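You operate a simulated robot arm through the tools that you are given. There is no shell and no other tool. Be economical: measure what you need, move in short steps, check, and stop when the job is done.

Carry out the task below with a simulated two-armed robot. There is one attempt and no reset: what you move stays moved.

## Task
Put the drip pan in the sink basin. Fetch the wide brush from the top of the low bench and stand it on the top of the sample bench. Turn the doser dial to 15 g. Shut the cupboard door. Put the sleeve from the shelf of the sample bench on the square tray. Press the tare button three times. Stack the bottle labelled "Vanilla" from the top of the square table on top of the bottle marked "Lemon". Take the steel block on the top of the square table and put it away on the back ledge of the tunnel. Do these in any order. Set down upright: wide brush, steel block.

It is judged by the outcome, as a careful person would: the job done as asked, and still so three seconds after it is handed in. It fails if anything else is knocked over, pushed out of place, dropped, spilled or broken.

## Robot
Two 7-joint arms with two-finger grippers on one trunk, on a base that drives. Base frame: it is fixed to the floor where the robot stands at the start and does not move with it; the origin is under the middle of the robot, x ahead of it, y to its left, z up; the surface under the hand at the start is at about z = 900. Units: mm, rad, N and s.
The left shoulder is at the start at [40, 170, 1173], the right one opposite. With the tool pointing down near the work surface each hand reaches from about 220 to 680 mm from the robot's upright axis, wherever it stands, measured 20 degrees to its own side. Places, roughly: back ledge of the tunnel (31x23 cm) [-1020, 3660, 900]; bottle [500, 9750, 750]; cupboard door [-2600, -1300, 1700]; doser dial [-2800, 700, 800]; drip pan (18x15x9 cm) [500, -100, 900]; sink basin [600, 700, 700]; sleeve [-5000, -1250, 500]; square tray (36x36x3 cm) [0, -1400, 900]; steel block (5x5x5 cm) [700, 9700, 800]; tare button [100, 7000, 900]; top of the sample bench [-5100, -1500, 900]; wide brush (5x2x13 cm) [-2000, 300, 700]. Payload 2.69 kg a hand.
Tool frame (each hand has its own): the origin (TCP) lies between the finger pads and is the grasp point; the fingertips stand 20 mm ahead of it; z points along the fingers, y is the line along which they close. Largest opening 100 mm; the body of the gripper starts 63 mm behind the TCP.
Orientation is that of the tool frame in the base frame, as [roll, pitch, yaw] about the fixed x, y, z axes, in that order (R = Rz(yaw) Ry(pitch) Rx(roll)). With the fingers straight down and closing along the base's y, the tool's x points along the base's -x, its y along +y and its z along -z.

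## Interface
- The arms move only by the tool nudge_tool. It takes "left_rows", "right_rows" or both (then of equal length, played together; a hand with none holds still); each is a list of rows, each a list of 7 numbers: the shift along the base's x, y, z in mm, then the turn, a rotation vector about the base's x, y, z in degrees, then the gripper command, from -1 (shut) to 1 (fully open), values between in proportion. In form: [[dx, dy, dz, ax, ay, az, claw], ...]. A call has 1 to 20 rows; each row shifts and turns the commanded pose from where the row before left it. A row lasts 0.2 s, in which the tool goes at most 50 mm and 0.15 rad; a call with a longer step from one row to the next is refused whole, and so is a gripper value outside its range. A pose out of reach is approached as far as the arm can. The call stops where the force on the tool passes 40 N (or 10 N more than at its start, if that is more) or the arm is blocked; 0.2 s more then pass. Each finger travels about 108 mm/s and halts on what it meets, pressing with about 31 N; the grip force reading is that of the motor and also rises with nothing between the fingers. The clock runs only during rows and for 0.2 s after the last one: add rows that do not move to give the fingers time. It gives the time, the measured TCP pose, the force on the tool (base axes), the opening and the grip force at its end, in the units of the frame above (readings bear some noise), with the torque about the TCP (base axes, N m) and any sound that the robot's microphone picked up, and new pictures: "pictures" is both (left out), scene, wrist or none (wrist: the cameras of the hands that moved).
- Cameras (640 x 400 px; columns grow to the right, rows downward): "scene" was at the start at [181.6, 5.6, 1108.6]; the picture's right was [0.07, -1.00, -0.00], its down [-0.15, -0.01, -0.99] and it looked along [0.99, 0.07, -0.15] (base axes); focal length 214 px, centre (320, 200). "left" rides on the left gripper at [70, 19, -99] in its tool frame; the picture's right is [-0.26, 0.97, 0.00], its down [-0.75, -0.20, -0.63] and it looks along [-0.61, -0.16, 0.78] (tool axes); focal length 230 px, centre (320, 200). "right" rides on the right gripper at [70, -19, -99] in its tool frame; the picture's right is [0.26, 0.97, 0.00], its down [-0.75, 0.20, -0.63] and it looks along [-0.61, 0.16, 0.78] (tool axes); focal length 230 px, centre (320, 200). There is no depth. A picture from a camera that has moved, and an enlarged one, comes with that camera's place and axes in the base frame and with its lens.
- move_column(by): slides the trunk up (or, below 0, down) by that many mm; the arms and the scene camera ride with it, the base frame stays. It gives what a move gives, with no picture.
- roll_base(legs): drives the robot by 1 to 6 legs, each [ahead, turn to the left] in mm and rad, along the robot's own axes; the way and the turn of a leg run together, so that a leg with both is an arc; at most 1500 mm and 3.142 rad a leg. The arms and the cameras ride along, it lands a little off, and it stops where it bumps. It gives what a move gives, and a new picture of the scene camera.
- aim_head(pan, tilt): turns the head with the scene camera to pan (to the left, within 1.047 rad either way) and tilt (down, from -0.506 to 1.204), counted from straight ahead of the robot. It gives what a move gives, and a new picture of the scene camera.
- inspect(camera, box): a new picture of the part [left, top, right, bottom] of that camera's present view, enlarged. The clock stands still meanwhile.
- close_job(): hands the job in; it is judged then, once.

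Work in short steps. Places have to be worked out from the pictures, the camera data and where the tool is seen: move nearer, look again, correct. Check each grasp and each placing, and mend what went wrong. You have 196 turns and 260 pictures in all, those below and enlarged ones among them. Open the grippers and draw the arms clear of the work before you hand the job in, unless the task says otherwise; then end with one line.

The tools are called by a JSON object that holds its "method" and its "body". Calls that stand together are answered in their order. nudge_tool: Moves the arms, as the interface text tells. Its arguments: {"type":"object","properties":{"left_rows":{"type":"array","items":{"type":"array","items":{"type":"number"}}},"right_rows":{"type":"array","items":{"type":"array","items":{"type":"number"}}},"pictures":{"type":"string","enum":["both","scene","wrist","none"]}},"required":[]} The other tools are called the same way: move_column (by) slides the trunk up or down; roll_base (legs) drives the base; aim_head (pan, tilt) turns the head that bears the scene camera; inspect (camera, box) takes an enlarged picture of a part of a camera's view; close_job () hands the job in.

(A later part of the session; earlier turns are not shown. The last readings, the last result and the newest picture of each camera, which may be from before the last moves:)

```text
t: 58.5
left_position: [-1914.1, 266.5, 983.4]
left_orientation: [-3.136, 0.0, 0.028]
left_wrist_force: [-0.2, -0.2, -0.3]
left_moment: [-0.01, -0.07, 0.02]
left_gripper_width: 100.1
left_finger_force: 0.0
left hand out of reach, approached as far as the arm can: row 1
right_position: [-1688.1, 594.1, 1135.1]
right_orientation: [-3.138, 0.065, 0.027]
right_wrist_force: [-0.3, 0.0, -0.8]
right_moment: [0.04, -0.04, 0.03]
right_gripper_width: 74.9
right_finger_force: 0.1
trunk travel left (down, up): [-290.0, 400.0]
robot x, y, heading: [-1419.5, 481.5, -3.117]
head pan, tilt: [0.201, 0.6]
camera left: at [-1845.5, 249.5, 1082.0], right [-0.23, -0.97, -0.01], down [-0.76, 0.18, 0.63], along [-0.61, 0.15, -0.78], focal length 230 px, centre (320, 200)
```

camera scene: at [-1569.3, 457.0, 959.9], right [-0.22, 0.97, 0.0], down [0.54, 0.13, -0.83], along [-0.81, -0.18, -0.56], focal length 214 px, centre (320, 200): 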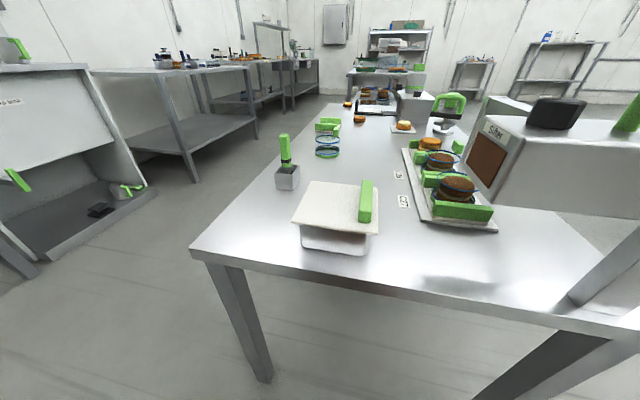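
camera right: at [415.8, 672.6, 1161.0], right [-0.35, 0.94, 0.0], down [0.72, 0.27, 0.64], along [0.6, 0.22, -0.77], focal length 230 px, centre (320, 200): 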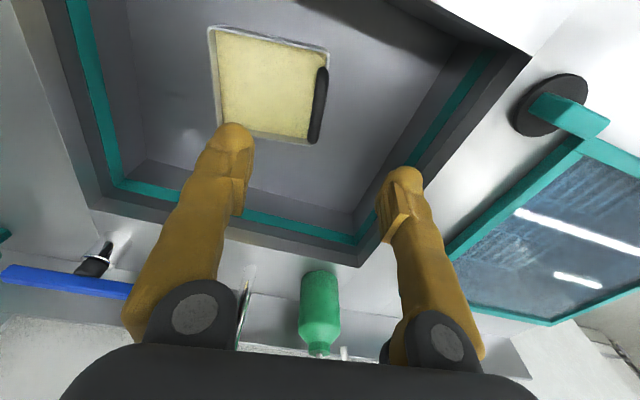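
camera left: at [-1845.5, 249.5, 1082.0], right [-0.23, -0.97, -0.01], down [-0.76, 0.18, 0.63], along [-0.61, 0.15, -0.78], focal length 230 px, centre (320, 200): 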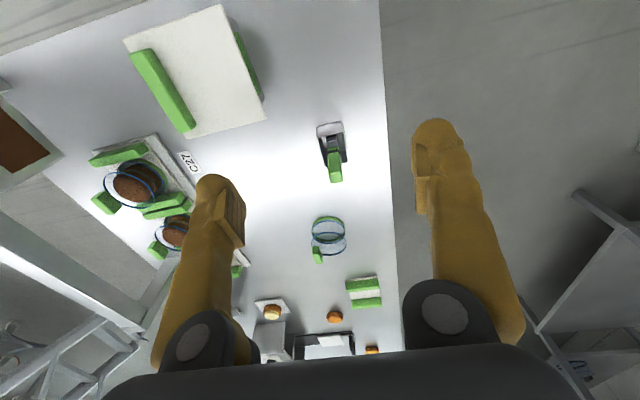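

{"method": "inspect", "body": {"camera": "left", "box": [280, 100, 400, 200]}}

```text
4.00 times, centred on (340, 150) of left
camera zoom: at [-1845.5, 249.5, 1082.0], right [-0.23, -0.97, -0.01], down [-0.76, 0.18, 0.63], along [-0.61, 0.15, -0.78], focal length 920 px, centre (240, 400)
```

zoom: 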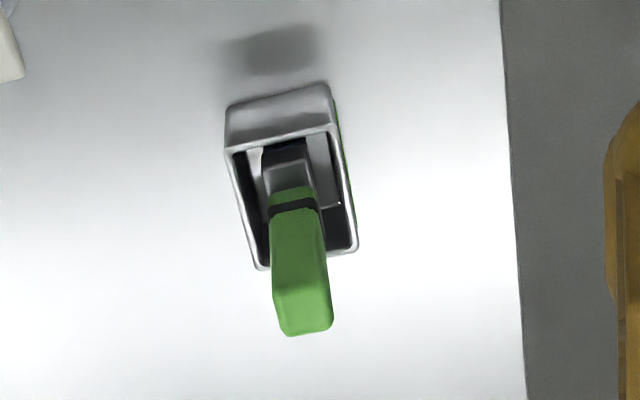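

Wrist view puts the handle at (-2011, 269), top z≈826, flat faces across y. Move over it, then descend around it.

{"method": "nudge_tool", "body": {"left_rows": [[-35, 1, -20, 0, 0, 0, 0.6], [-35, 1, -20, 0, 0, 0, 0.4], [-27, 1, -15, 0, 0, 0, 0.3], [0, 0, 0, 0, 0, 0, 0.3]], "pictures": "wrist"}}

```text
t: 59.5
left_position: [-2009.6, 265.9, 931.0]
left_orientation: [-3.139, 0.001, 0.03]
left_wrist_force: [-0.4, -0.8, -0.1]
left_moment: [-0.03, -0.03, 0.0]
left_gripper_width: 65.2
left_finger_force: 0.2
right_position: [-1687.7, 594.8, 1134.9]
right_orientation: [-3.137, 0.064, 0.027]
right_wrist_force: [0.1, -0.1, 0.0]
right_moment: [-0.02, 0.02, 0.0]
right_gripper_width: 75.1
right_finger_force: 0.1
trunk travel left (down, up): [-290.0, 400.0]
robot x, y, heading: [-1416.7, 476.4, -3.113]
head pan, tilt: [0.201, 0.6]
camera left: at [-1940.7, 250.9, 1029.1], right [-0.23, -0.97, 0.0], down [-0.76, 0.18, 0.63], along [-0.61, 0.15, -0.78], focal length 230 px, centre (320, 200)
```

left: 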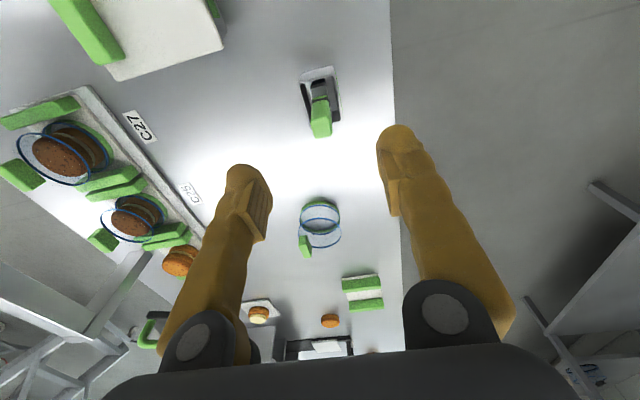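

Aligned; descend to z≈803 and close.

{"method": "nudge_tool", "body": {"left_rows": [[-6, 3, -40, 0, 0, 0, 0.3], [0, 0, -45, 0, 0, 0, 0.3], [0, 0, -43, 0, 0, 0, 0.3], [0, 0, 0, 0, 0, 0, -0.4], [0, 0, 0, 0, 0, 0, -1], [0, 0, 0, 0, 0, 0, -1]]}}

```text
t: 60.9
left_position: [-2016.2, 269.7, 801.9]
left_orientation: [-3.136, 0.001, 0.028]
left_wrist_force: [-0.4, -0.1, 0.3]
left_moment: [0.01, 0.02, 0.01]
left_gripper_width: 18.8
left_finger_force: 30.5
right_position: [-1687.4, 594.4, 1136.7]
right_orientation: [-3.138, 0.067, 0.027]
right_wrist_force: [0.0, -0.6, 0.9]
right_moment: [-0.03, 0.01, 0.0]
right_gripper_width: 75.1
right_finger_force: 0.0
trunk travel left (down, up): [-290.0, 400.0]
robot x, y, heading: [-1423.3, 484.0, -3.116]
head pan, tilt: [0.201, 0.6]
camera scene: at [-1593.0, 456.4, 955.9], right [-0.22, 0.97, 0.0], down [0.56, 0.13, -0.82], along [-0.79, -0.18, -0.58], focal length 214 px, centre (320, 200)
camera left: at [-1947.0, 253.4, 900.1], right [-0.23, -0.97, 0.0], down [-0.76, 0.18, 0.63], along [-0.61, 0.15, -0.78], focal length 230 px, centre (320, 200)
```

scene: 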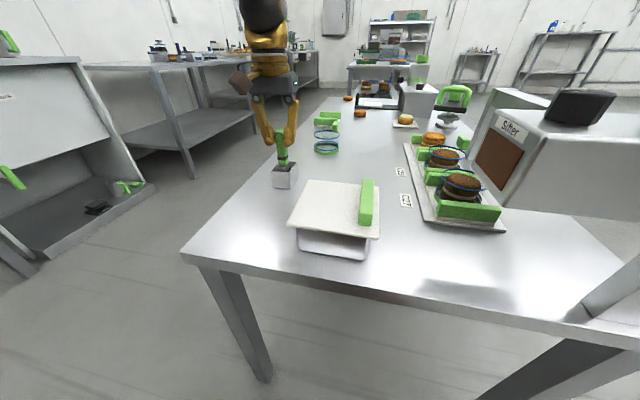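
left: 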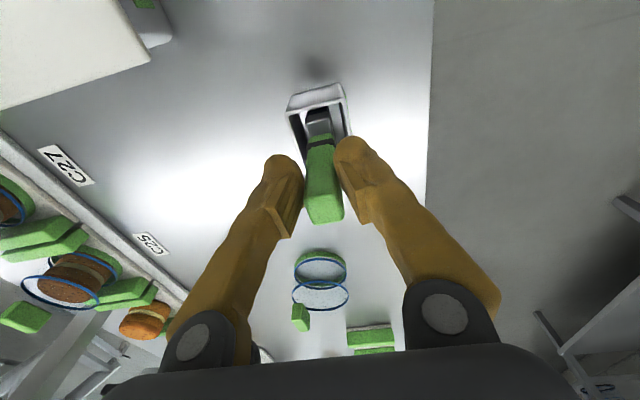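

Gripped at 19 mm. Lift straight up out of the holder.

{"method": "nudge_tool", "body": {"left_rows": [[0, 0, 20, 0, 0, 0, -1], [0, 0, 25, 0, 0, 0, -1], [0, 0, 30, 0, 0, 0, -1], [0, 0, 40, 0, 0, 0, -1], [0, 0, 40, 0, 0, 0, -1], [0, 0, 40, 0, 0, 0, -1], [0, 0, 40, 0, 0, 0, -1], [0, 0, 0, 0, 0, 0, -1]]}}

```text
t: 62.4
left_position: [-2004.7, 271.4, 1019.3]
left_orientation: [-3.136, 0.021, 0.027]
left_wrist_force: [1.9, -0.1, -0.8]
left_moment: [0.01, 0.04, 0.03]
left_gripper_width: 18.8
left_finger_force: 31.1
right_position: [-1663.2, 595.5, 1141.1]
right_orientation: [-3.139, 0.089, 0.025]
right_wrist_force: [1.2, 0.2, 0.8]
right_moment: [-0.04, 0.13, 0.01]
right_gripper_width: 75.0
right_finger_force: 0.1
trunk travel left (down, up): [-290.0, 400.0]
robot x, y, heading: [-1419.8, 476.6, -3.115]
head pan, tilt: [0.201, 0.6]
stopped in row 7 (left hand): the arm was blocked; the commanded pose is now the measured one
camera scene: at [-1588.8, 456.7, 956.8], right [-0.22, 0.97, 0.0], down [0.56, 0.13, -0.82], along [-0.8, -0.18, -0.58], focal length 214 px, centre (320, 200)
camera left: at [-1933.1, 255.6, 1116.4], right [-0.23, -0.97, 0.0], down [-0.74, 0.18, 0.65], along [-0.63, 0.15, -0.76], focal length 230 px, centre (320, 200)
```

scene: 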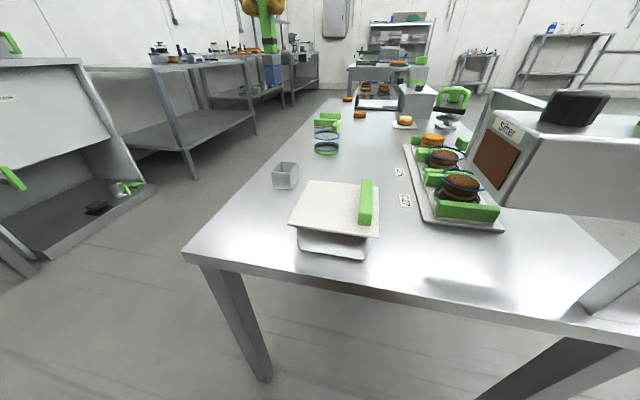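
left: 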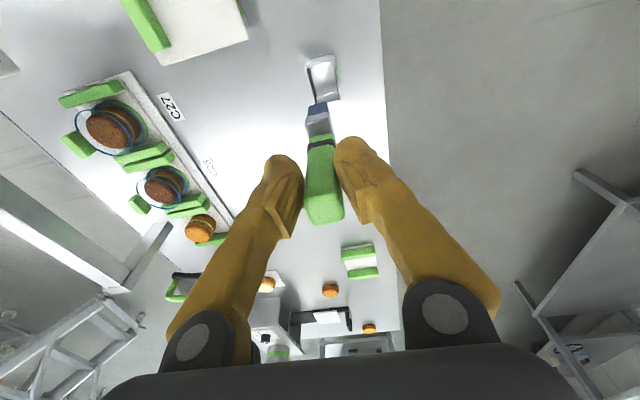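

Brush is free of the holder. Retract both hands close to the body.

{"method": "nudge_tool", "body": {"left_rows": [[40, 0, 10, 0, 0, 0, -1], [45, 0, 10, 0, 0, 0, -1], [45, 0, 10, 0, 0, 0, -1], [45, 0, 10, 0, 0, 0, -1], [45, 0, 10, 0, 0, 0, -1], [45, 0, 10, 0, 0, 0, -1], [20, 0, 10, 0, -1, 0, -1], [0, 0, 0, 0, 0, 0, -1]], "pictures": "none"}}

{"method": "aim_head", "body": {"pan": 0.0, "tilt": 0.3}}

{"method": "roll_base", "body": {"legs": [[-150, 0], [0, -1.6], [750, 0], [0, 1.6]]}}

```text
t: 64.2
left_position: [-1721.6, 272.3, 1081.8]
left_orientation: [-3.139, -0.016, 0.028]
left_wrist_force: [0.1, 0.2, -1.5]
left_moment: [-0.02, -0.01, 0.01]
left_gripper_width: 18.7
left_finger_force: 31.2
right_position: [-1669.4, 594.9, 1138.2]
right_orientation: [-3.139, 0.081, 0.024]
right_wrist_force: [-0.2, 0.1, 0.4]
right_moment: [-0.04, 0.01, -0.03]
right_gripper_width: 74.7
right_finger_force: 0.2
trunk travel left (down, up): [-290.0, 400.0]
robot x, y, heading: [-1418.3, 477.4, -3.115]
head pan, tilt: [0.201, 0.6]
```

```text
t: 65.0
left_position: [-1721.2, 269.5, 1079.5]
left_orientation: [-3.137, -0.016, 0.029]
left_wrist_force: [0.9, 0.3, -1.0]
left_moment: [0.03, -0.05, -0.02]
left_gripper_width: 18.8
left_finger_force: 31.2
right_position: [-1669.2, 594.4, 1138.2]
right_orientation: [-3.139, 0.082, 0.023]
right_wrist_force: [-0.1, 0.2, -1.0]
right_moment: [-0.03, -0.03, 0.01]
right_gripper_width: 74.7
right_finger_force: 0.0
trunk travel left (down, up): [-290.0, 400.0]
robot x, y, heading: [-1421.8, 474.3, -3.109]
head pan, tilt: [0.0, 0.3]
camera scene: at [-1600.4, 473.8, 983.2], right [-0.02, 1.0, 0.0], down [0.31, 0.01, -0.95], along [-0.95, -0.02, -0.31], focal length 214 px, centre (320, 200)
```

scene: 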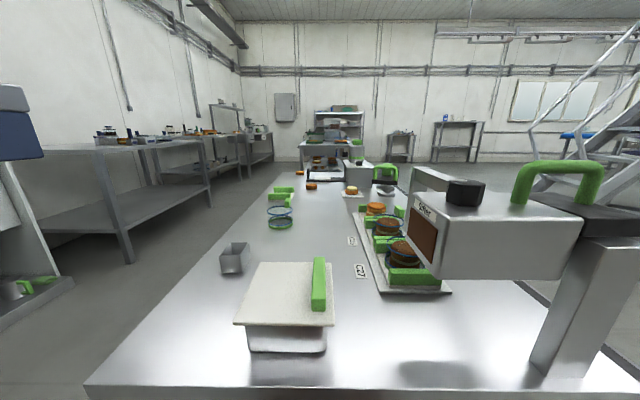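

```text
t: 78.1
left_position: [-1552.6, 1024.0, 1081.3]
left_orientation: [-3.139, -0.016, 0.011]
left_wrist_force: [0.2, 0.0, -1.4]
left_moment: [0.01, 0.02, 0.01]
left_gripper_width: 19.0
left_finger_force: 31.6
right_position: [-1496.3, 1348.4, 1138.9]
right_orientation: [-3.135, 0.08, 0.009]
right_wrist_force: [0.5, 0.1, 0.4]
right_moment: [0.01, -0.01, -0.01]
right_gripper_width: 74.8
right_finger_force: 0.2
trunk travel left (down, up): [-290.0, 400.0]
robot x, y, heading: [-1252.7, 1235.8, -3.133]
head pan, tilt: [0.0, 0.3]
camera scene: at [-1429.5, 1234.1, 983.3], right [-0.01, 1.0, 0.0], down [0.31, 0.0, -0.95], along [-0.95, -0.01, -0.31], focal length 214 px, centre (320, 200)
```

scene: 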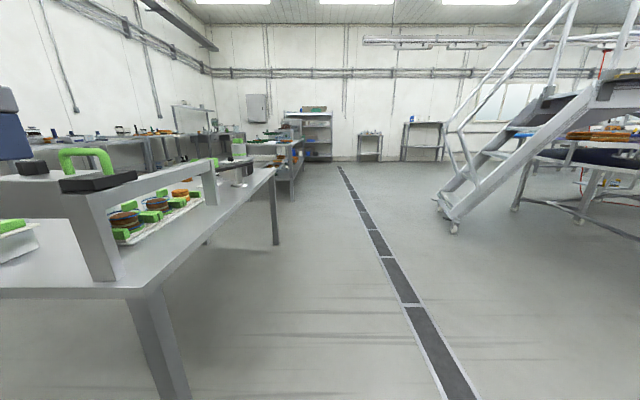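

Corridor is clear. Drive along the bench and turn to face the doser.

{"method": "roll_base", "body": {"legs": [[0, -0.06], [1430, 0], [0, 1.62]]}}

{"method": "aim_head", "body": {"pan": 0.0, "tilt": 0.55}}

```text
t: 89.6
left_position: [-2449.9, 995.7, 1082.6]
left_orientation: [-3.139, -0.011, 1.586]
left_wrist_force: [-0.7, -0.3, -1.6]
left_moment: [-0.01, 0.0, -0.01]
left_gripper_width: 18.7
left_finger_force: 30.9
right_position: [-2774.0, 1051.9, 1142.6]
right_orientation: [-3.136, 0.097, 1.584]
right_wrist_force: [0.8, 0.1, 0.0]
right_moment: [0.03, -0.03, -0.01]
right_gripper_width: 75.0
right_finger_force: 0.0
trunk travel left (down, up): [-290.0, 400.0]
robot x, y, heading: [-2670.6, 1282.7, -1.56]
head pan, tilt: [0.0, 0.3]
camera scene: at [-2668.4, 1101.4, 983.3], right [-1.0, -0.01, 0.0], down [0.0, 0.31, -0.95], along [0.01, -0.95, -0.31], focal length 214 px, centre (320, 200)
```

scene: 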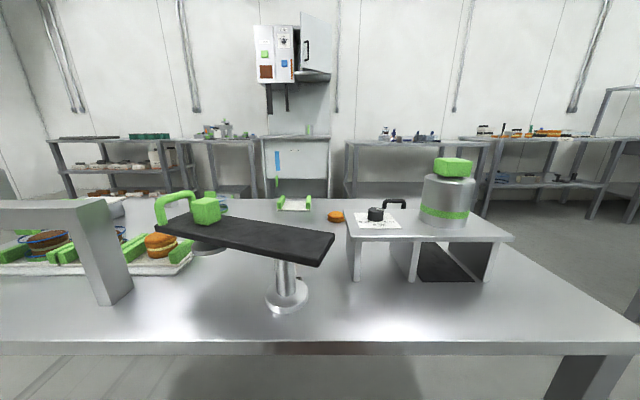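

```text
t: 90.4
left_position: [-2450.5, 1011.8, 1074.0]
left_orientation: [-3.139, -0.048, 1.587]
left_wrist_force: [-0.2, -0.1, -1.2]
left_moment: [0.04, -0.03, -0.02]
left_gripper_width: 18.8
left_finger_force: 31.0
right_position: [-2775.2, 1069.9, 1145.7]
right_orientation: [-3.138, 0.112, 1.585]
right_wrist_force: [-0.5, -0.6, -0.3]
right_moment: [0.04, -0.03, 0.02]
right_gripper_width: 75.1
right_finger_force: 0.0
trunk travel left (down, up): [-290.0, 400.0]
robot x, y, heading: [-2674.3, 1282.9, -1.558]
head pan, tilt: [0.0, 0.55]
camera scene: at [-2668.8, 1104.9, 960.4], right [-1.0, -0.01, 0.0], down [-0.01, 0.54, -0.84], along [0.01, -0.84, -0.54], focal length 214 px, centre (320, 200)
```

scene: 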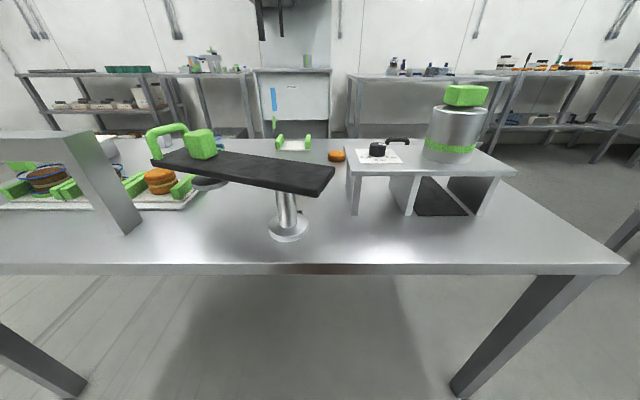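

Dial is on the stand top at about (-2787, 653). Zoom on the scale, and drive 70 closer.

{"method": "roll_base", "body": {"legs": [[70, 0]]}}

{"method": "inspect", "body": {"camera": "scene", "box": [340, 100, 430, 180]}}

```text
t: 91.4
left_position: [-2449.3, 956.3, 1084.6]
left_orientation: [-3.139, 0.002, 1.586]
left_wrist_force: [0.8, -0.1, 0.5]
left_moment: [0.03, -0.01, -0.02]
left_gripper_width: 18.8
left_finger_force: 30.2
right_position: [-2774.3, 1016.0, 1147.9]
right_orientation: [-3.137, 0.127, 1.585]
right_wrist_force: [0.2, -1.1, -0.2]
right_moment: [0.06, 0.02, 0.0]
right_gripper_width: 74.9
right_finger_force: 0.0
trunk travel left (down, up): [-290.0, 400.0]
robot x, y, heading: [-2673.5, 1214.8, -1.561]
head pan, tilt: [0.0, 0.55]
camera scene: at [-2667.8, 1059.0, 964.2], right [-1.0, -0.01, 0.0], down [-0.01, 0.52, -0.86], along [0.01, -0.86, -0.52], focal length 214 px, centre (320, 200)
```

scene: 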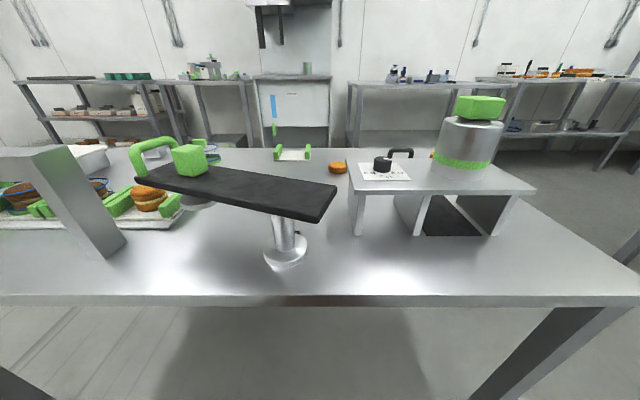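

```text
5.00 times, centred on (385, 140) of scene
camera zoom: at [-2667.8, 1059.0, 964.2], right [-1.0, -0.01, 0.0], down [-0.01, 0.52, -0.86], along [0.01, -0.86, -0.52], focal length 1072 px, centre (-5, 500)
```

zoom: 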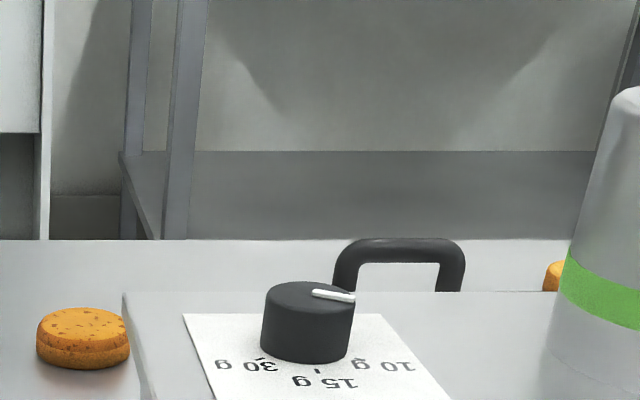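

The pointer is at/near 10 g side and the 15 g tick faces the robot. Bring the right hand over for a top view.

{"method": "nudge_tool", "body": {"right_rows": [[-2, -42, -22, 3.6, 0, 0, 0.3], [-2, -42, -22, 3.6, 0, 0, 0.3], [-2, -42, -22, 0, 0, 0, 0.3], [-2, -42, -22, 0, 0, 0, 0.3], [-2, -42, -22, 0, 0, 0, 0.3], [-2, -42, -22, 0, 0, 0, 0.3], [-1, -42, -22, 0, 0, 0, 0.3], [0, -20, -10, 0, 0, 0, 0.3], [0, 0, 0, 0, 0, 0, 0.3]], "pictures": "wrist"}}

```text
t: 93.4
left_position: [-2449.0, 947.2, 1070.7]
left_orientation: [-3.138, -0.057, 1.585]
left_wrist_force: [0.6, -0.7, -1.2]
left_moment: [0.03, 0.01, -0.01]
left_gripper_width: 18.9
left_finger_force: 31.5
right_position: [-2789.1, 692.9, 983.2]
right_orientation: [-3.136, -0.006, 1.586]
right_wrist_force: [0.1, -0.6, 0.6]
right_moment: [-0.04, 0.04, 0.01]
right_gripper_width: 65.0
right_finger_force: 0.1
trunk travel left (down, up): [-290.0, 400.0]
robot x, y, heading: [-2667.2, 1214.2, -1.557]
head pan, tilt: [0.0, 0.55]
camera right: at [-2809.0, 761.3, 1082.4], right [0.96, 0.27, 0.0], down [0.21, -0.75, 0.62], along [0.17, -0.6, -0.78], focal length 230 px, centre (320, 200)
```

right: 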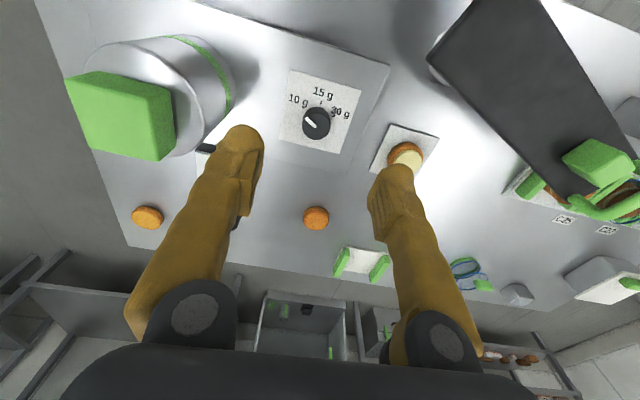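

{"method": "inspect", "body": {"camera": "right", "box": [270, 60, 376, 166]}}

```text
3.77 times, centred on (323, 113) of right
camera zoom: at [-2809.0, 761.3, 1082.4], right [0.96, 0.27, 0.0], down [0.21, -0.75, 0.62], along [0.17, -0.6, -0.78], focal length 868 px, centre (309, 528)
```

zoom: 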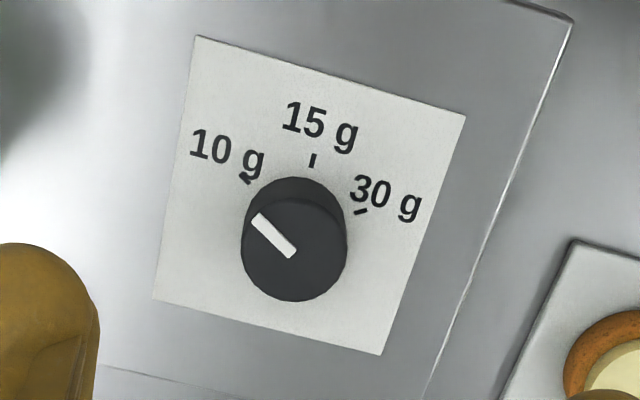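

Scale decoded: pointer at 10 g, ticks ±60° apart; 15 g needs a 60° clockwise turn (from above). Pre-rotate the hand +30°, and come down above the knob.

{"method": "nudge_tool", "body": {"right_rows": [[1, -8, -20, 0, 0, 7.5, 0.0], [1, -8, -20, 0, 0, 7.5, 0.0], [1, -8, -20, 0, 0, 7.5, 0.0], [0, -6, -25, 0, 0, 7.5, 0.0], [0, 0, 0, 0, 0, 0, 0.0]], "pictures": "wrist"}}

{"method": "inspect", "body": {"camera": "scene", "box": [340, 120, 430, 200]}}

```text
t: 94.6
left_position: [-2449.2, 948.0, 1071.8]
left_orientation: [-3.137, -0.055, 1.585]
left_wrist_force: [-0.6, -0.5, -0.5]
left_moment: [-0.02, 0.02, 0.01]
left_gripper_width: 19.0
left_finger_force: 31.3
right_position: [-2783.1, 663.9, 897.9]
right_orientation: [-3.138, -0.006, 2.109]
right_wrist_force: [-0.3, -0.5, 0.1]
right_moment: [0.01, 0.02, -0.02]
right_gripper_width: 49.9
right_finger_force: 0.0
trunk travel left (down, up): [-290.0, 400.0]
robot x, y, heading: [-2670.5, 1214.6, -1.557]
head pan, tilt: [0.0, 0.55]
camera right: at [-2833.9, 713.1, 997.3], right [0.7, 0.72, 0.0], down [0.56, -0.54, 0.62], along [0.45, -0.44, -0.78], focal length 230 px, centre (320, 200)
```

right: 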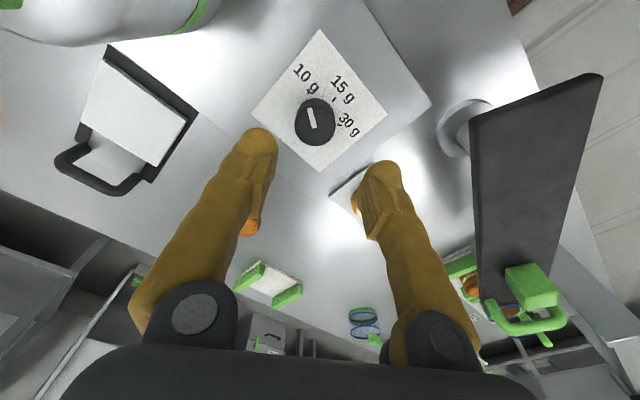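

```text
5.00 times, centred on (385, 160) of scene
camera zoom: at [-2667.5, 1037.0, 960.4], right [-1.0, -0.01, 0.0], down [-0.01, 0.54, -0.84], along [0.01, -0.84, -0.54], focal length 1072 px, centre (-5, 400)
```

zoom: 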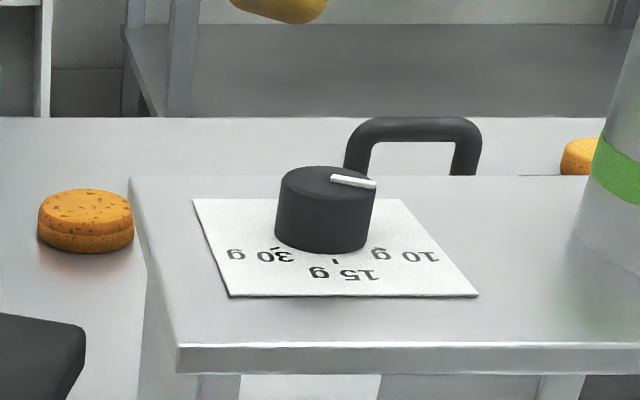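

Knob centre ≈(-2787, 663), top z≈816, diameter ≈36. Lower round it and close.

{"method": "nudge_tool", "body": {"right_rows": [[-4, -1, -30, 0, 0, 0, 0.1], [0, 0, -30, 0, 0, 0, 0.1], [0, 0, -10, 0, 0, 0, 0.1], [0, 0, -9, 0, 0, 0, 0.1], [0, 0, 0, 0, 0, 0, -0.3], [0, 0, 0, 0, 0, 0, -1], [0, 0, 0, 0, 0, 0, -1]]}}

```text
t: 96.2
left_position: [-2448.2, 948.2, 1071.5]
left_orientation: [-3.139, -0.057, 1.586]
left_wrist_force: [-0.3, 1.4, -0.6]
left_moment: [0.02, 0.0, -0.04]
left_gripper_width: 18.7
left_finger_force: 30.3
right_position: [-2787.0, 661.9, 819.6]
right_orientation: [-3.14, -0.007, 2.112]
right_wrist_force: [10.5, 7.0, -8.6]
right_moment: [-0.21, -0.33, 0.0]
right_gripper_width: 32.5
right_finger_force: 45.3
trunk travel left (down, up): [-290.0, 400.0]
robot x, y, heading: [-2667.3, 1216.4, -1.559]
head pan, tilt: [0.0, 0.55]
camera scene: at [-2666.9, 1037.0, 960.3], right [-1.0, -0.01, 0.0], down [-0.01, 0.54, -0.84], along [0.01, -0.84, -0.54], focal length 214 px, centre (320, 200)
camera right: at [-2838.5, 711.9, 918.7], right [0.7, 0.72, 0.0], down [0.56, -0.54, 0.62], along [0.45, -0.43, -0.78], focal length 230 px, centre (320, 200)
```

scene: 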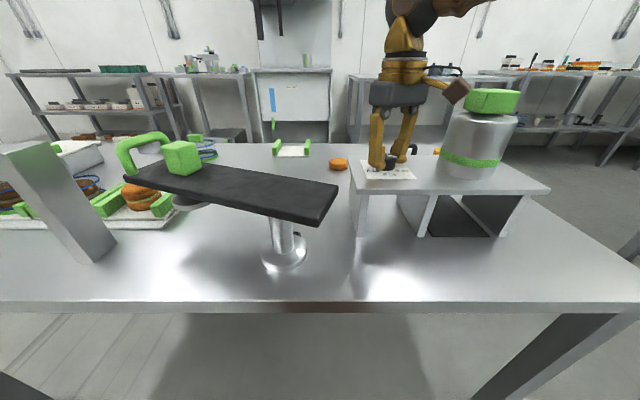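
right: 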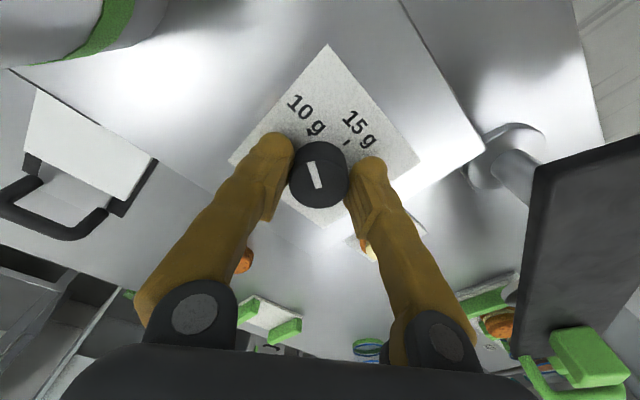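

Gripped; side force shows the knob is ~2–3 mm towards +x+y. Centre on it, then turn −60°.

{"method": "nudge_tool", "body": {"right_rows": [[2, 1.5, 0, 0, 0, 0, -1], [0, 0, 0, 0, 0, 0, -1], [0, 0, 0, 0, 0, -7.5, -1], [0, 0, 0, 0, 0, -7.5, -1], [0, 0, 0, 0, 0, -7.5, -1], [0, 0, 0, 0, 0, -7.5, -1], [0, 0, 0, 0, 0, -7.5, -1], [0, 0, 0, 0, 0, -7.5, -1], [0, 0, 0, 0, 0, -7.5, -1], [0, 0, 0, 0, 0, -7.5, -1], [0, 0, 0, 0, 0, 0, -1], [0, 0, 0, 0, 0, 0, -1]], "pictures": "wrist"}}

```text
t: 98.8
left_position: [-2448.8, 948.0, 1071.2]
left_orientation: [-3.136, -0.058, 1.585]
left_wrist_force: [0.0, 0.2, -0.9]
left_moment: [-0.01, 0.01, 0.0]
left_gripper_width: 18.7
left_finger_force: 30.8
right_position: [-2783.7, 663.8, 819.4]
right_orientation: [-3.138, -0.004, 1.061]
right_wrist_force: [6.5, -10.2, 6.7]
right_moment: [-0.1, -0.23, -0.01]
right_gripper_width: 32.3
right_finger_force: 46.0
trunk travel left (down, up): [-290.0, 400.0]
robot x, y, heading: [-2668.7, 1211.4, -1.565]
head pan, tilt: [0.0, 0.55]
camera right: at [-2767.5, 731.7, 918.6], right [0.97, -0.25, 0.0], down [-0.19, -0.76, 0.63], along [-0.15, -0.61, -0.78], focal length 230 px, centre (320, 200)
```

right: 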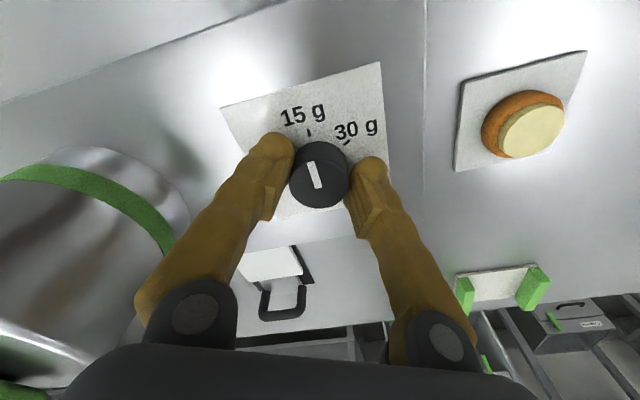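

Release and rise to check the pointer.

{"method": "nudge_tool", "body": {"right_rows": [[0, 0, 0, 0, 0, 0, -0.2], [0, 0, 0, 0, 0, 0, 0.1], [0, 0, 0, 0, 0, 0, 0.1], [0, 0, 30, 0, 0, 0, 0.1], [0, 0, 40, 0, 0, 4, 0.1], [0, 10, 40, 0, 0, 8, 0.3], [0, 10, 30, 0, 0, 8, 0.5], [0, 10, 30, 0, 0, 8, 0.5], [0, 0, 0, 0, 0, 0, 0.5]], "pictures": "none"}}

{"method": "inspect", "body": {"camera": "right", "box": [250, 40, 390, 180]}}

```text
t: 100.8
left_position: [-2449.4, 947.1, 1070.6]
left_orientation: [-3.137, -0.057, 1.584]
left_wrist_force: [-1.2, -0.5, -1.9]
left_moment: [0.02, 0.0, 0.02]
left_gripper_width: 19.0
left_finger_force: 31.1
right_position: [-2787.2, 692.4, 987.1]
right_orientation: [-3.137, -0.005, 1.554]
right_wrist_force: [-0.4, -0.2, 0.6]
right_moment: [-0.01, 0.01, -0.01]
right_gripper_width: 75.0
right_finger_force: 0.1
trunk travel left (down, up): [-290.0, 400.0]
robot x, y, heading: [-2672.0, 1217.1, -1.557]
head pan, tilt: [0.0, 0.55]
```

```text
2.86 times, centred on (320, 110) of right
camera zoom: at [-2803.4, 761.2, 1086.1], right [0.97, 0.24, 0.0], down [0.19, -0.76, 0.62], along [0.15, -0.61, -0.78], focal length 657 px, centre (320, 457)
```

zoom: 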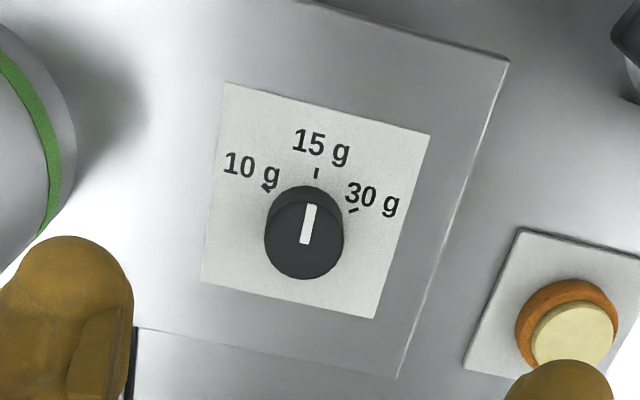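

Pointer is right on 15 g. Retract and drive around the bench's far end toward the cupboard.

{"method": "nudge_tool", "body": {"right_rows": [[0, 42, 15, 0, 0, 0, 0.5], [0, 45, 15, 0, 0, 0, 0.5], [0, 45, 15, 0, 0, 0, 0.5], [0, 45, 15, 0, 0, 0, 0.5], [0, 45, 15, 0, 0, 0, 0], [0, 45, 15, 0, 0, 0, 0], [0, 45, 10, 0, 0, 0, 0], [0, 0, 0, 0, 0, 0, 0]], "pictures": "none"}}

{"method": "aim_head", "body": {"pan": 0.0, "tilt": 0.2}}

{"method": "roll_base", "body": {"legs": [[-80, 0], [0, -1.585], [950, 0], [0, 1.57]]}}

```text
t: 102.6
left_position: [-2448.9, 947.6, 1071.5]
left_orientation: [-3.138, -0.056, 1.586]
left_wrist_force: [0.7, -0.3, -0.8]
left_moment: [-0.01, -0.01, 0.02]
left_gripper_width: 19.0
left_finger_force: 31.1
right_position: [-2786.8, 1005.6, 1088.9]
right_orientation: [-3.136, -0.005, 1.551]
right_wrist_force: [-0.4, 0.4, 0.0]
right_moment: [-0.03, 0.0, 0.03]
right_gripper_width: 50.1
right_finger_force: 0.1
trunk travel left (down, up): [-290.0, 400.0]
robot x, y, heading: [-2669.2, 1213.7, -1.556]
head pan, tilt: [0.0, 0.55]
```

```text
t: 103.4
left_position: [-2449.6, 948.4, 1072.3]
left_orientation: [-3.137, -0.057, 1.584]
left_wrist_force: [-0.7, -0.7, -1.3]
left_moment: [0.0, 0.03, 0.01]
left_gripper_width: 18.8
left_finger_force: 31.0
right_position: [-2785.8, 1005.3, 1088.4]
right_orientation: [-3.138, -0.005, 1.548]
right_wrist_force: [-0.4, 0.4, 0.3]
right_moment: [-0.01, 0.02, -0.01]
right_gripper_width: 50.2
right_finger_force: 0.2
trunk travel left (down, up): [-290.0, 400.0]
robot x, y, heading: [-2670.4, 1217.6, -1.559]
head pan, tilt: [0.0, 0.201]
camera scene: at [-2667.5, 1033.1, 992.5], right [-1.0, -0.01, 0.0], down [0.0, 0.22, -0.98], along [0.01, -0.98, -0.22], focal length 214 px, centre (320, 200)
```

scene: 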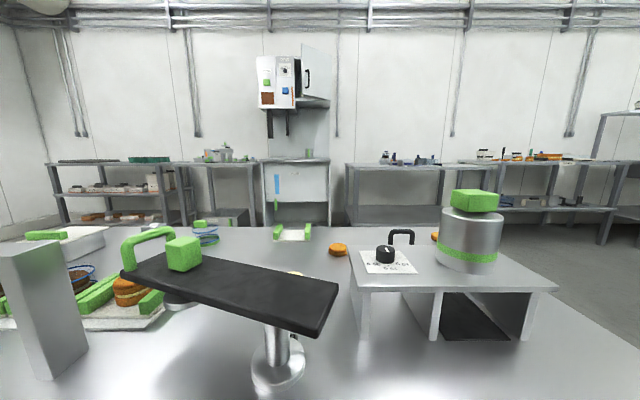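

```text
t: 116.8
left_position: [-3390.3, 998.5, 1080.4]
left_orientation: [-3.139, -0.015, 1.601]
left_wrist_force: [-1.0, -0.5, -0.9]
left_moment: [0.03, 0.0, 0.02]
left_gripper_width: 19.0
left_finger_force: 30.7
right_position: [-3729.6, 1048.2, 1089.6]
right_orientation: [-3.137, -0.005, 1.566]
right_wrist_force: [-0.5, 0.3, -0.9]
right_moment: [-0.02, 0.0, -0.01]
right_gripper_width: 50.3
right_finger_force: 0.0
trunk travel left (down, up): [-290.0, 400.0]
robot x, y, heading: [-3622.8, 1259.5, -1.546]
head pan, tilt: [0.0, 0.201]
camera scene: at [-3617.2, 1078.7, 992.6], right [-1.0, -0.03, 0.0], down [-0.01, 0.22, -0.98], along [0.03, -0.98, -0.22], focal length 214 px, centre (320, 200)
```

scene: 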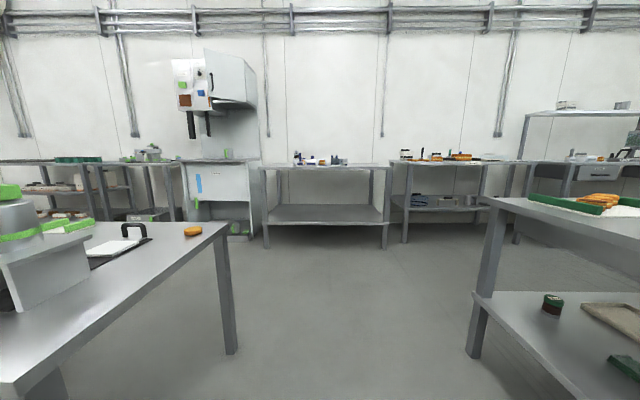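

Zoom on the cupboard from this side.

{"method": "inspect", "body": {"camera": "scene", "box": [150, 40, 290, 150]}}

{"method": "roll_base", "body": {"legs": [[1450, 0], [0, 0.4]]}}

```text
3.64 times, centred on (220, 95) of scene
camera zoom: at [-3617.2, 1078.7, 992.6], right [-1.0, -0.03, 0.0], down [-0.01, 0.22, -0.98], along [0.03, -0.98, -0.22], focal length 780 px, centre (684, 582)
```

zoom: 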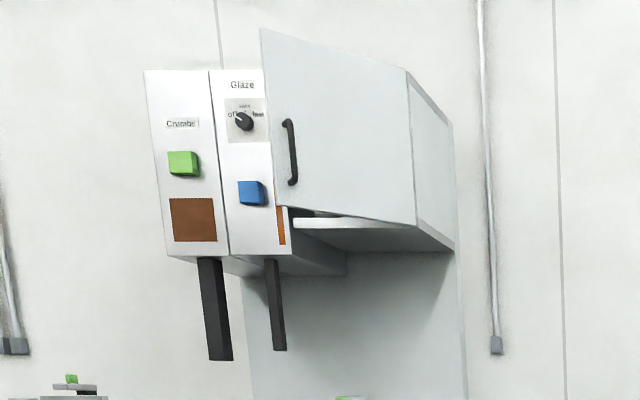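

```text
t: 125.0
left_position: [-3257.9, -287.7, 1083.4]
left_orientation: [-3.141, -0.005, 2.012]
left_wrist_force: [0.0, 0.3, -1.6]
left_moment: [0.03, 0.0, 0.01]
left_gripper_width: 18.8
left_finger_force: 31.1
right_position: [-3587.4, -375.9, 1091.8]
right_orientation: [-3.136, 0.01, 1.978]
right_wrist_force: [0.3, 0.9, 0.6]
right_moment: [-0.02, 0.01, 0.02]
right_gripper_width: 50.1
right_finger_force: 0.0
trunk travel left (down, up): [-290.0, 400.0]
robot x, y, heading: [-3568.4, -155.6, -1.131]
head pan, tilt: [0.0, 0.201]
camera scene: at [-3491.1, -319.8, 992.6], right [-0.91, -0.43, 0.0], down [-0.09, 0.2, -0.98], along [0.42, -0.88, -0.22], focal length 214 px, centre (320, 200)
```

scene: 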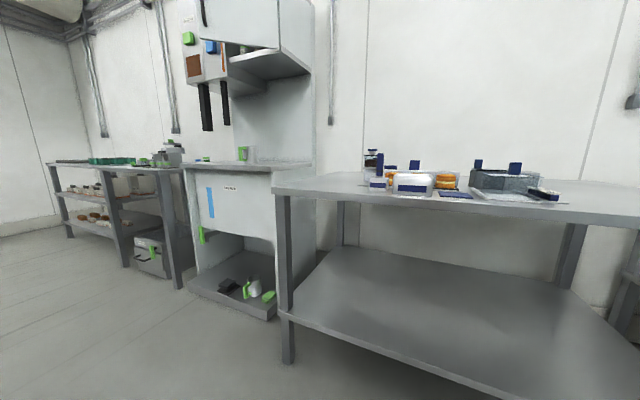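

Door is hinged at about (-2746, -1376) with free edge near (-2477, -1117), ~44° open. Drive in front of it.

{"method": "roll_base", "body": {"legs": [[0, 0.637], [1150, 0], [0, -1.077]]}}

{"method": "move_column", "body": {"by": 400}}

{"method": "aim_head", "body": {"pan": 0.0, "tilt": -0.3}}

```text
t: 135.5
left_position: [-2324.1, -929.3, 1085.8]
left_orientation: [3.142, 0.006, 1.568]
left_wrist_force: [0.0, 0.5, 0.0]
left_moment: [0.03, -0.02, 0.01]
left_gripper_width: 18.9
left_finger_force: 31.3
right_position: [-2661.5, -866.7, 1094.0]
right_orientation: [-3.135, 0.029, 1.532]
right_wrist_force: [-0.5, 0.1, -0.1]
right_moment: [0.0, -0.01, 0.01]
right_gripper_width: 50.2
right_finger_force: 0.0
trunk travel left (down, up): [-290.0, 400.0]
robot x, y, heading: [-2543.9, -689.0, -1.573]
head pan, tilt: [0.0, 0.201]
camera scene: at [-2545.8, -873.7, 992.6], right [-1.0, 0.0, 0.0], down [0.0, 0.22, -0.98], along [0.0, -0.98, -0.22], focal length 214 px, centre (320, 200)
```

scene: 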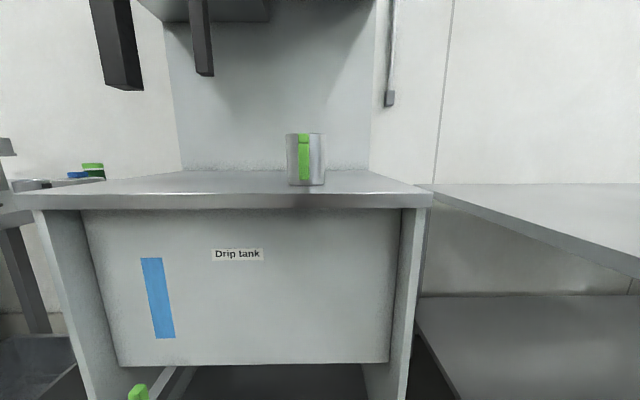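

```text
t: 139.4
left_position: [-2324.0, -913.8, 1477.2]
left_orientation: [3.141, -0.04, 1.567]
left_wrist_force: [-0.2, -0.4, -1.3]
left_moment: [0.01, 0.02, -0.02]
left_gripper_width: 18.9
left_finger_force: 31.3
right_position: [-2662.2, -850.6, 1497.0]
right_orientation: [-3.132, 0.044, 1.53]
right_wrist_force: [-0.2, -0.7, -0.3]
right_moment: [0.02, 0.02, 0.01]
right_gripper_width: 50.2
right_finger_force: 0.0
trunk travel left (down, up): [-690.0, 0.0]
robot x, y, heading: [-2544.3, -690.5, -1.576]
head pan, tilt: [0.0, 0.201]
```

```text
t: 140.3
left_position: [-2323.6, -913.5, 1477.0]
left_orientation: [3.14, -0.039, 1.571]
left_wrist_force: [0.4, 0.3, -0.4]
left_moment: [0.03, -0.01, -0.01]
left_gripper_width: 18.8
left_finger_force: 31.3
right_position: [-2661.9, -850.4, 1496.6]
right_orientation: [-3.132, 0.044, 1.531]
right_wrist_force: [-0.4, 0.1, -0.1]
right_moment: [0.0, -0.03, -0.01]
right_gripper_width: 49.8
right_finger_force: 0.0
trunk travel left (down, up): [-690.0, 0.0]
robot x, y, heading: [-2546.2, -694.8, -1.579]
head pan, tilt: [0.0, -0.3]
camera scene: at [-2545.7, -866.9, 1436.6], right [-1.0, 0.0, 0.0], down [0.0, -0.28, -0.96], along [0.0, -0.96, 0.28], focal length 214 px, centre (320, 200)
```

scene: 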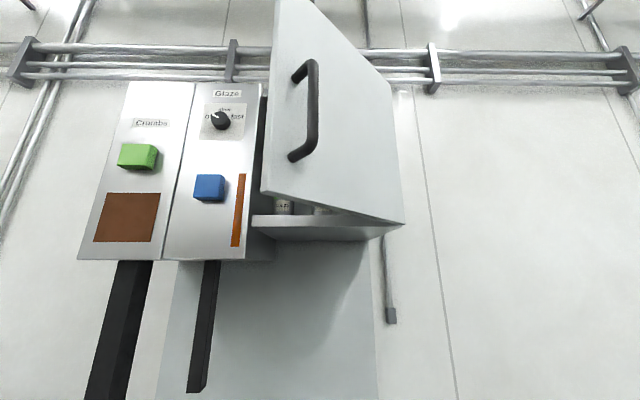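

I'll push the door shut on its outer face with the closed right fingers. First move closer and turn the right hand to point forward.

{"method": "roll_base", "body": {"legs": [[60, 0]]}}

{"method": "nudge_tool", "body": {"right_rows": [[0, -14, 9, -8.2, 0, 0, -1], [0, -14, 9, -8.2, 0, 0, -1], [0, -14, 9, -8.2, 0, 0, -1], [0, -14, 9, -8.2, 0, 0, -1], [0, -14, 9, -8.2, 0, 0, -1], [0, -14, 9, -8.2, 0, 0, -1], [0, -14, 9, -8.2, 0, 0, -1], [0, -14, 9, -8.2, 0, 0, -1], [0, -14, 9, -8.2, 0, 0, -1], [0, -14, 9, -8.2, 0, 0, -1], [0, -14, 9, -6, 0, 0, -1], [0, 0, 0, 0, 0, 0, -1]], "pictures": "scene"}}

```text
t: 141.3
left_position: [-2323.9, -964.0, 1479.1]
left_orientation: [3.139, -0.025, 1.568]
left_wrist_force: [0.1, 0.0, -0.7]
left_moment: [-0.04, 0.01, 0.01]
left_gripper_width: 18.8
left_finger_force: 31.2
right_position: [-2660.8, -900.4, 1498.3]
right_orientation: [-3.135, 0.055, 1.534]
right_wrist_force: [0.1, 0.8, -0.2]
right_moment: [-0.05, -0.05, 0.0]
right_gripper_width: 50.1
right_finger_force: 0.0
trunk travel left (down, up): [-690.0, 0.0]
robot x, y, heading: [-2544.1, -754.5, -1.575]
head pan, tilt: [0.0, -0.3]
camera scene: at [-2545.0, -916.7, 1438.3], right [-1.0, 0.0, 0.0], down [0.0, -0.29, -0.96], along [0.0, -0.96, 0.29], focal length 214 px, centre (320, 200)
```

scene: 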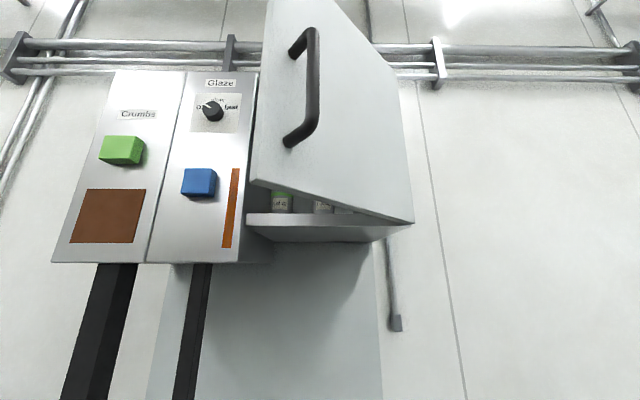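

```text
t: 141.5
left_position: [-2319.6, -921.8, 1471.0]
left_orientation: [3.135, -0.076, 1.565]
left_wrist_force: [1.5, -1.2, -1.0]
left_moment: [0.07, 0.03, -0.01]
left_gripper_width: 18.8
left_finger_force: 31.2
right_position: [-2666.5, -871.5, 1501.8]
right_orientation: [-3.111, 0.149, 1.549]
right_wrist_force: [-82.8, -151.3, 7.6]
right_moment: [5.73, -2.67, 5.75]
right_gripper_width: 20.2
right_finger_force: 17.9
trunk travel left (down, up): [-690.0, 0.0]
robot x, y, heading: [-2544.9, -753.6, -1.575]
head pan, tilt: [0.0, -0.3]
stopped in row 1 (right hand): the force on the tool passed its limit at 56 N (the readings are from after the stop); the commanded pose is now the measured one
camera scene: at [-2544.5, -902.7, 1439.7], right [-1.0, 0.0, 0.0], down [0.0, -0.3, -0.95], along [0.0, -0.95, 0.3], focal length 214 px, centre (320, 200)
```

scene: 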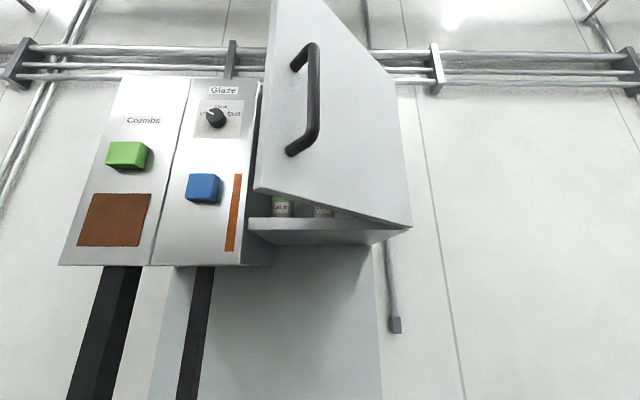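

The hand pressed against the robot's own body (it had drifted inward). Move it forward and outward first, no rotation.

{"method": "nudge_tool", "body": {"right_rows": [[-10, -20, 0, 0, 0, 0, -1], [-15, -35, 5, 0, 0, 0, -1], [-15, -40, 10, 0, 0, 0, -1], [0, -40, 10, 0, 0, 0, -1], [0, 0, 0, 0, 0, 0, -1]], "pictures": "none"}}

```text
t: 142.7
left_position: [-2323.1, -933.3, 1467.2]
left_orientation: [3.133, -0.111, 1.567]
left_wrist_force: [0.0, -0.2, -0.1]
left_moment: [0.0, -0.01, -0.01]
left_gripper_width: 19.0
left_finger_force: 31.2
right_position: [-2703.9, -1010.4, 1522.1]
right_orientation: [-3.13, 0.106, 1.539]
right_wrist_force: [0.4, -0.3, -0.1]
right_moment: [-0.05, -0.02, -0.02]
right_gripper_width: 0.0
right_finger_force: 29.2
trunk travel left (down, up): [-690.0, 0.0]
robot x, y, heading: [-2546.6, -755.4, -1.571]
head pan, tilt: [0.0, -0.3]
```

Force is clear. Now rotate the right hand to point forward while rising to door height, and level the left hand.

{"method": "nudge_tool", "body": {"right_rows": [[0, -8, 7, -7.6, 0, 0, -1], [0, -8, 7, -7.6, 0, 0, -1], [0, -8, 7, -7.6, 0, 0, -1], [0, -8, 7, -7.6, 0, 0, -1], [0, -8, 7, -7.6, 0, 0, -1], [0, -8, 7, -7.6, 0, 0, -1], [3, -8, 7, -7.6, 0, 0, -1], [3, -8, 7, -7.6, 0, 0, -1], [3, -8, 7, -7.6, 0, 0, -1], [3, -8, 7, -7.6, 0, 0, -1], [3, -8, 7, -7.6, 0, 0, -1], [0, 0, 0, 0, 0, 0, -1]], "left_rows": [[0, -5, 0, -0.6, 0, 0, -1], [0, -5, 0, -0.6, 0, 0, -1], [0, -5, 0, -0.6, 0, 0, -1], [0, -5, 0, -0.6, 0, 0, -1], [0, -5, 0, -0.6, 0, 0, -1], [0, -5, 0, -0.6, 0, 0, -1], [0, -5, 0, -0.6, 0, 0, -1], [0, -5, 0, -0.6, 0, 0, -1], [0, -5, 0, -0.6, 0, 0, -1], [0, -5, 0, -0.6, 0, 0, -1], [0, 0, 0, 0, 0, 0, -1], [0, 0, 0, 0, 0, 0, -1]], "pictures": "scene"}}

```text
t: 145.3
left_position: [-2321.1, -985.1, 1470.9]
left_orientation: [3.13, 0.025, 1.567]
left_wrist_force: [-0.9, 0.3, -1.4]
left_moment: [0.0, 0.03, -0.01]
left_gripper_width: 18.9
left_finger_force: 31.1
right_position: [-2674.0, -1122.3, 1633.7]
right_orientation: [1.744, 1.538, 0.158]
right_wrist_force: [0.8, -0.6, 1.0]
right_moment: [-0.02, 0.01, 0.01]
right_gripper_width: 0.3
right_finger_force: 29.7
right hand out of reach, approached as far as the arm can: row 8, 9, 10, 11
trunk travel left (down, up): [-690.0, 0.0]
robot x, y, heading: [-2550.2, -757.2, -1.577]
head pan, tilt: [0.0, -0.3]
camera scene: at [-2545.8, -929.5, 1436.8], right [-1.0, 0.0, 0.0], down [0.0, -0.28, -0.96], along [0.0, -0.96, 0.28], focal length 214 px, centre (320, 200)
```

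scene: 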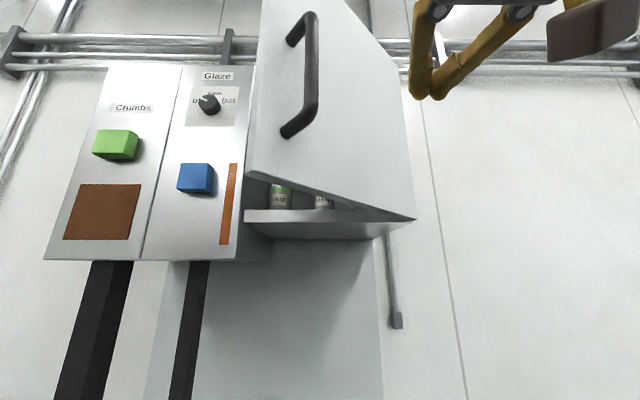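

Hand points forward. Approach the door's outer face at about (-2633, -1285), clear of its handle.

{"method": "nudge_tool", "body": {"right_rows": [[14, -30, 0, 0, 0, 0, -1], [14, -30, 0, 0, 0, 0, -1], [12, -30, 0, 0, 0, 0, -1], [0, 0, 0, 0, 0, 0, -1]], "pictures": "scene"}}

```text
t: 146.3
left_position: [-2321.9, -985.5, 1471.2]
left_orientation: [3.132, 0.025, 1.568]
left_wrist_force: [0.9, 0.9, -1.1]
left_moment: [0.07, -0.02, 0.02]
left_gripper_width: 19.0
left_finger_force: 30.6
right_position: [-2630.4, -1210.8, 1633.4]
right_orientation: [1.808, 1.541, 0.223]
right_wrist_force: [-0.4, 0.1, -0.2]
right_moment: [-0.04, 0.03, 0.03]
right_gripper_width: 0.0
right_finger_force: 29.2
trunk travel left (down, up): [-690.0, 0.0]
robot x, y, heading: [-2543.8, -757.6, -1.572]
head pan, tilt: [0.0, -0.3]
camera scene: at [-2546.0, -929.8, 1436.7], right [-1.0, 0.0, 0.0], down [0.0, -0.28, -0.96], along [0.0, -0.96, 0.28], focal length 214 px, centre (320, 200)
```

scene: 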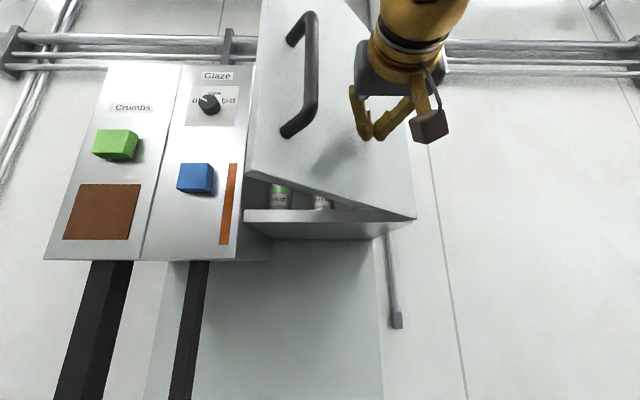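

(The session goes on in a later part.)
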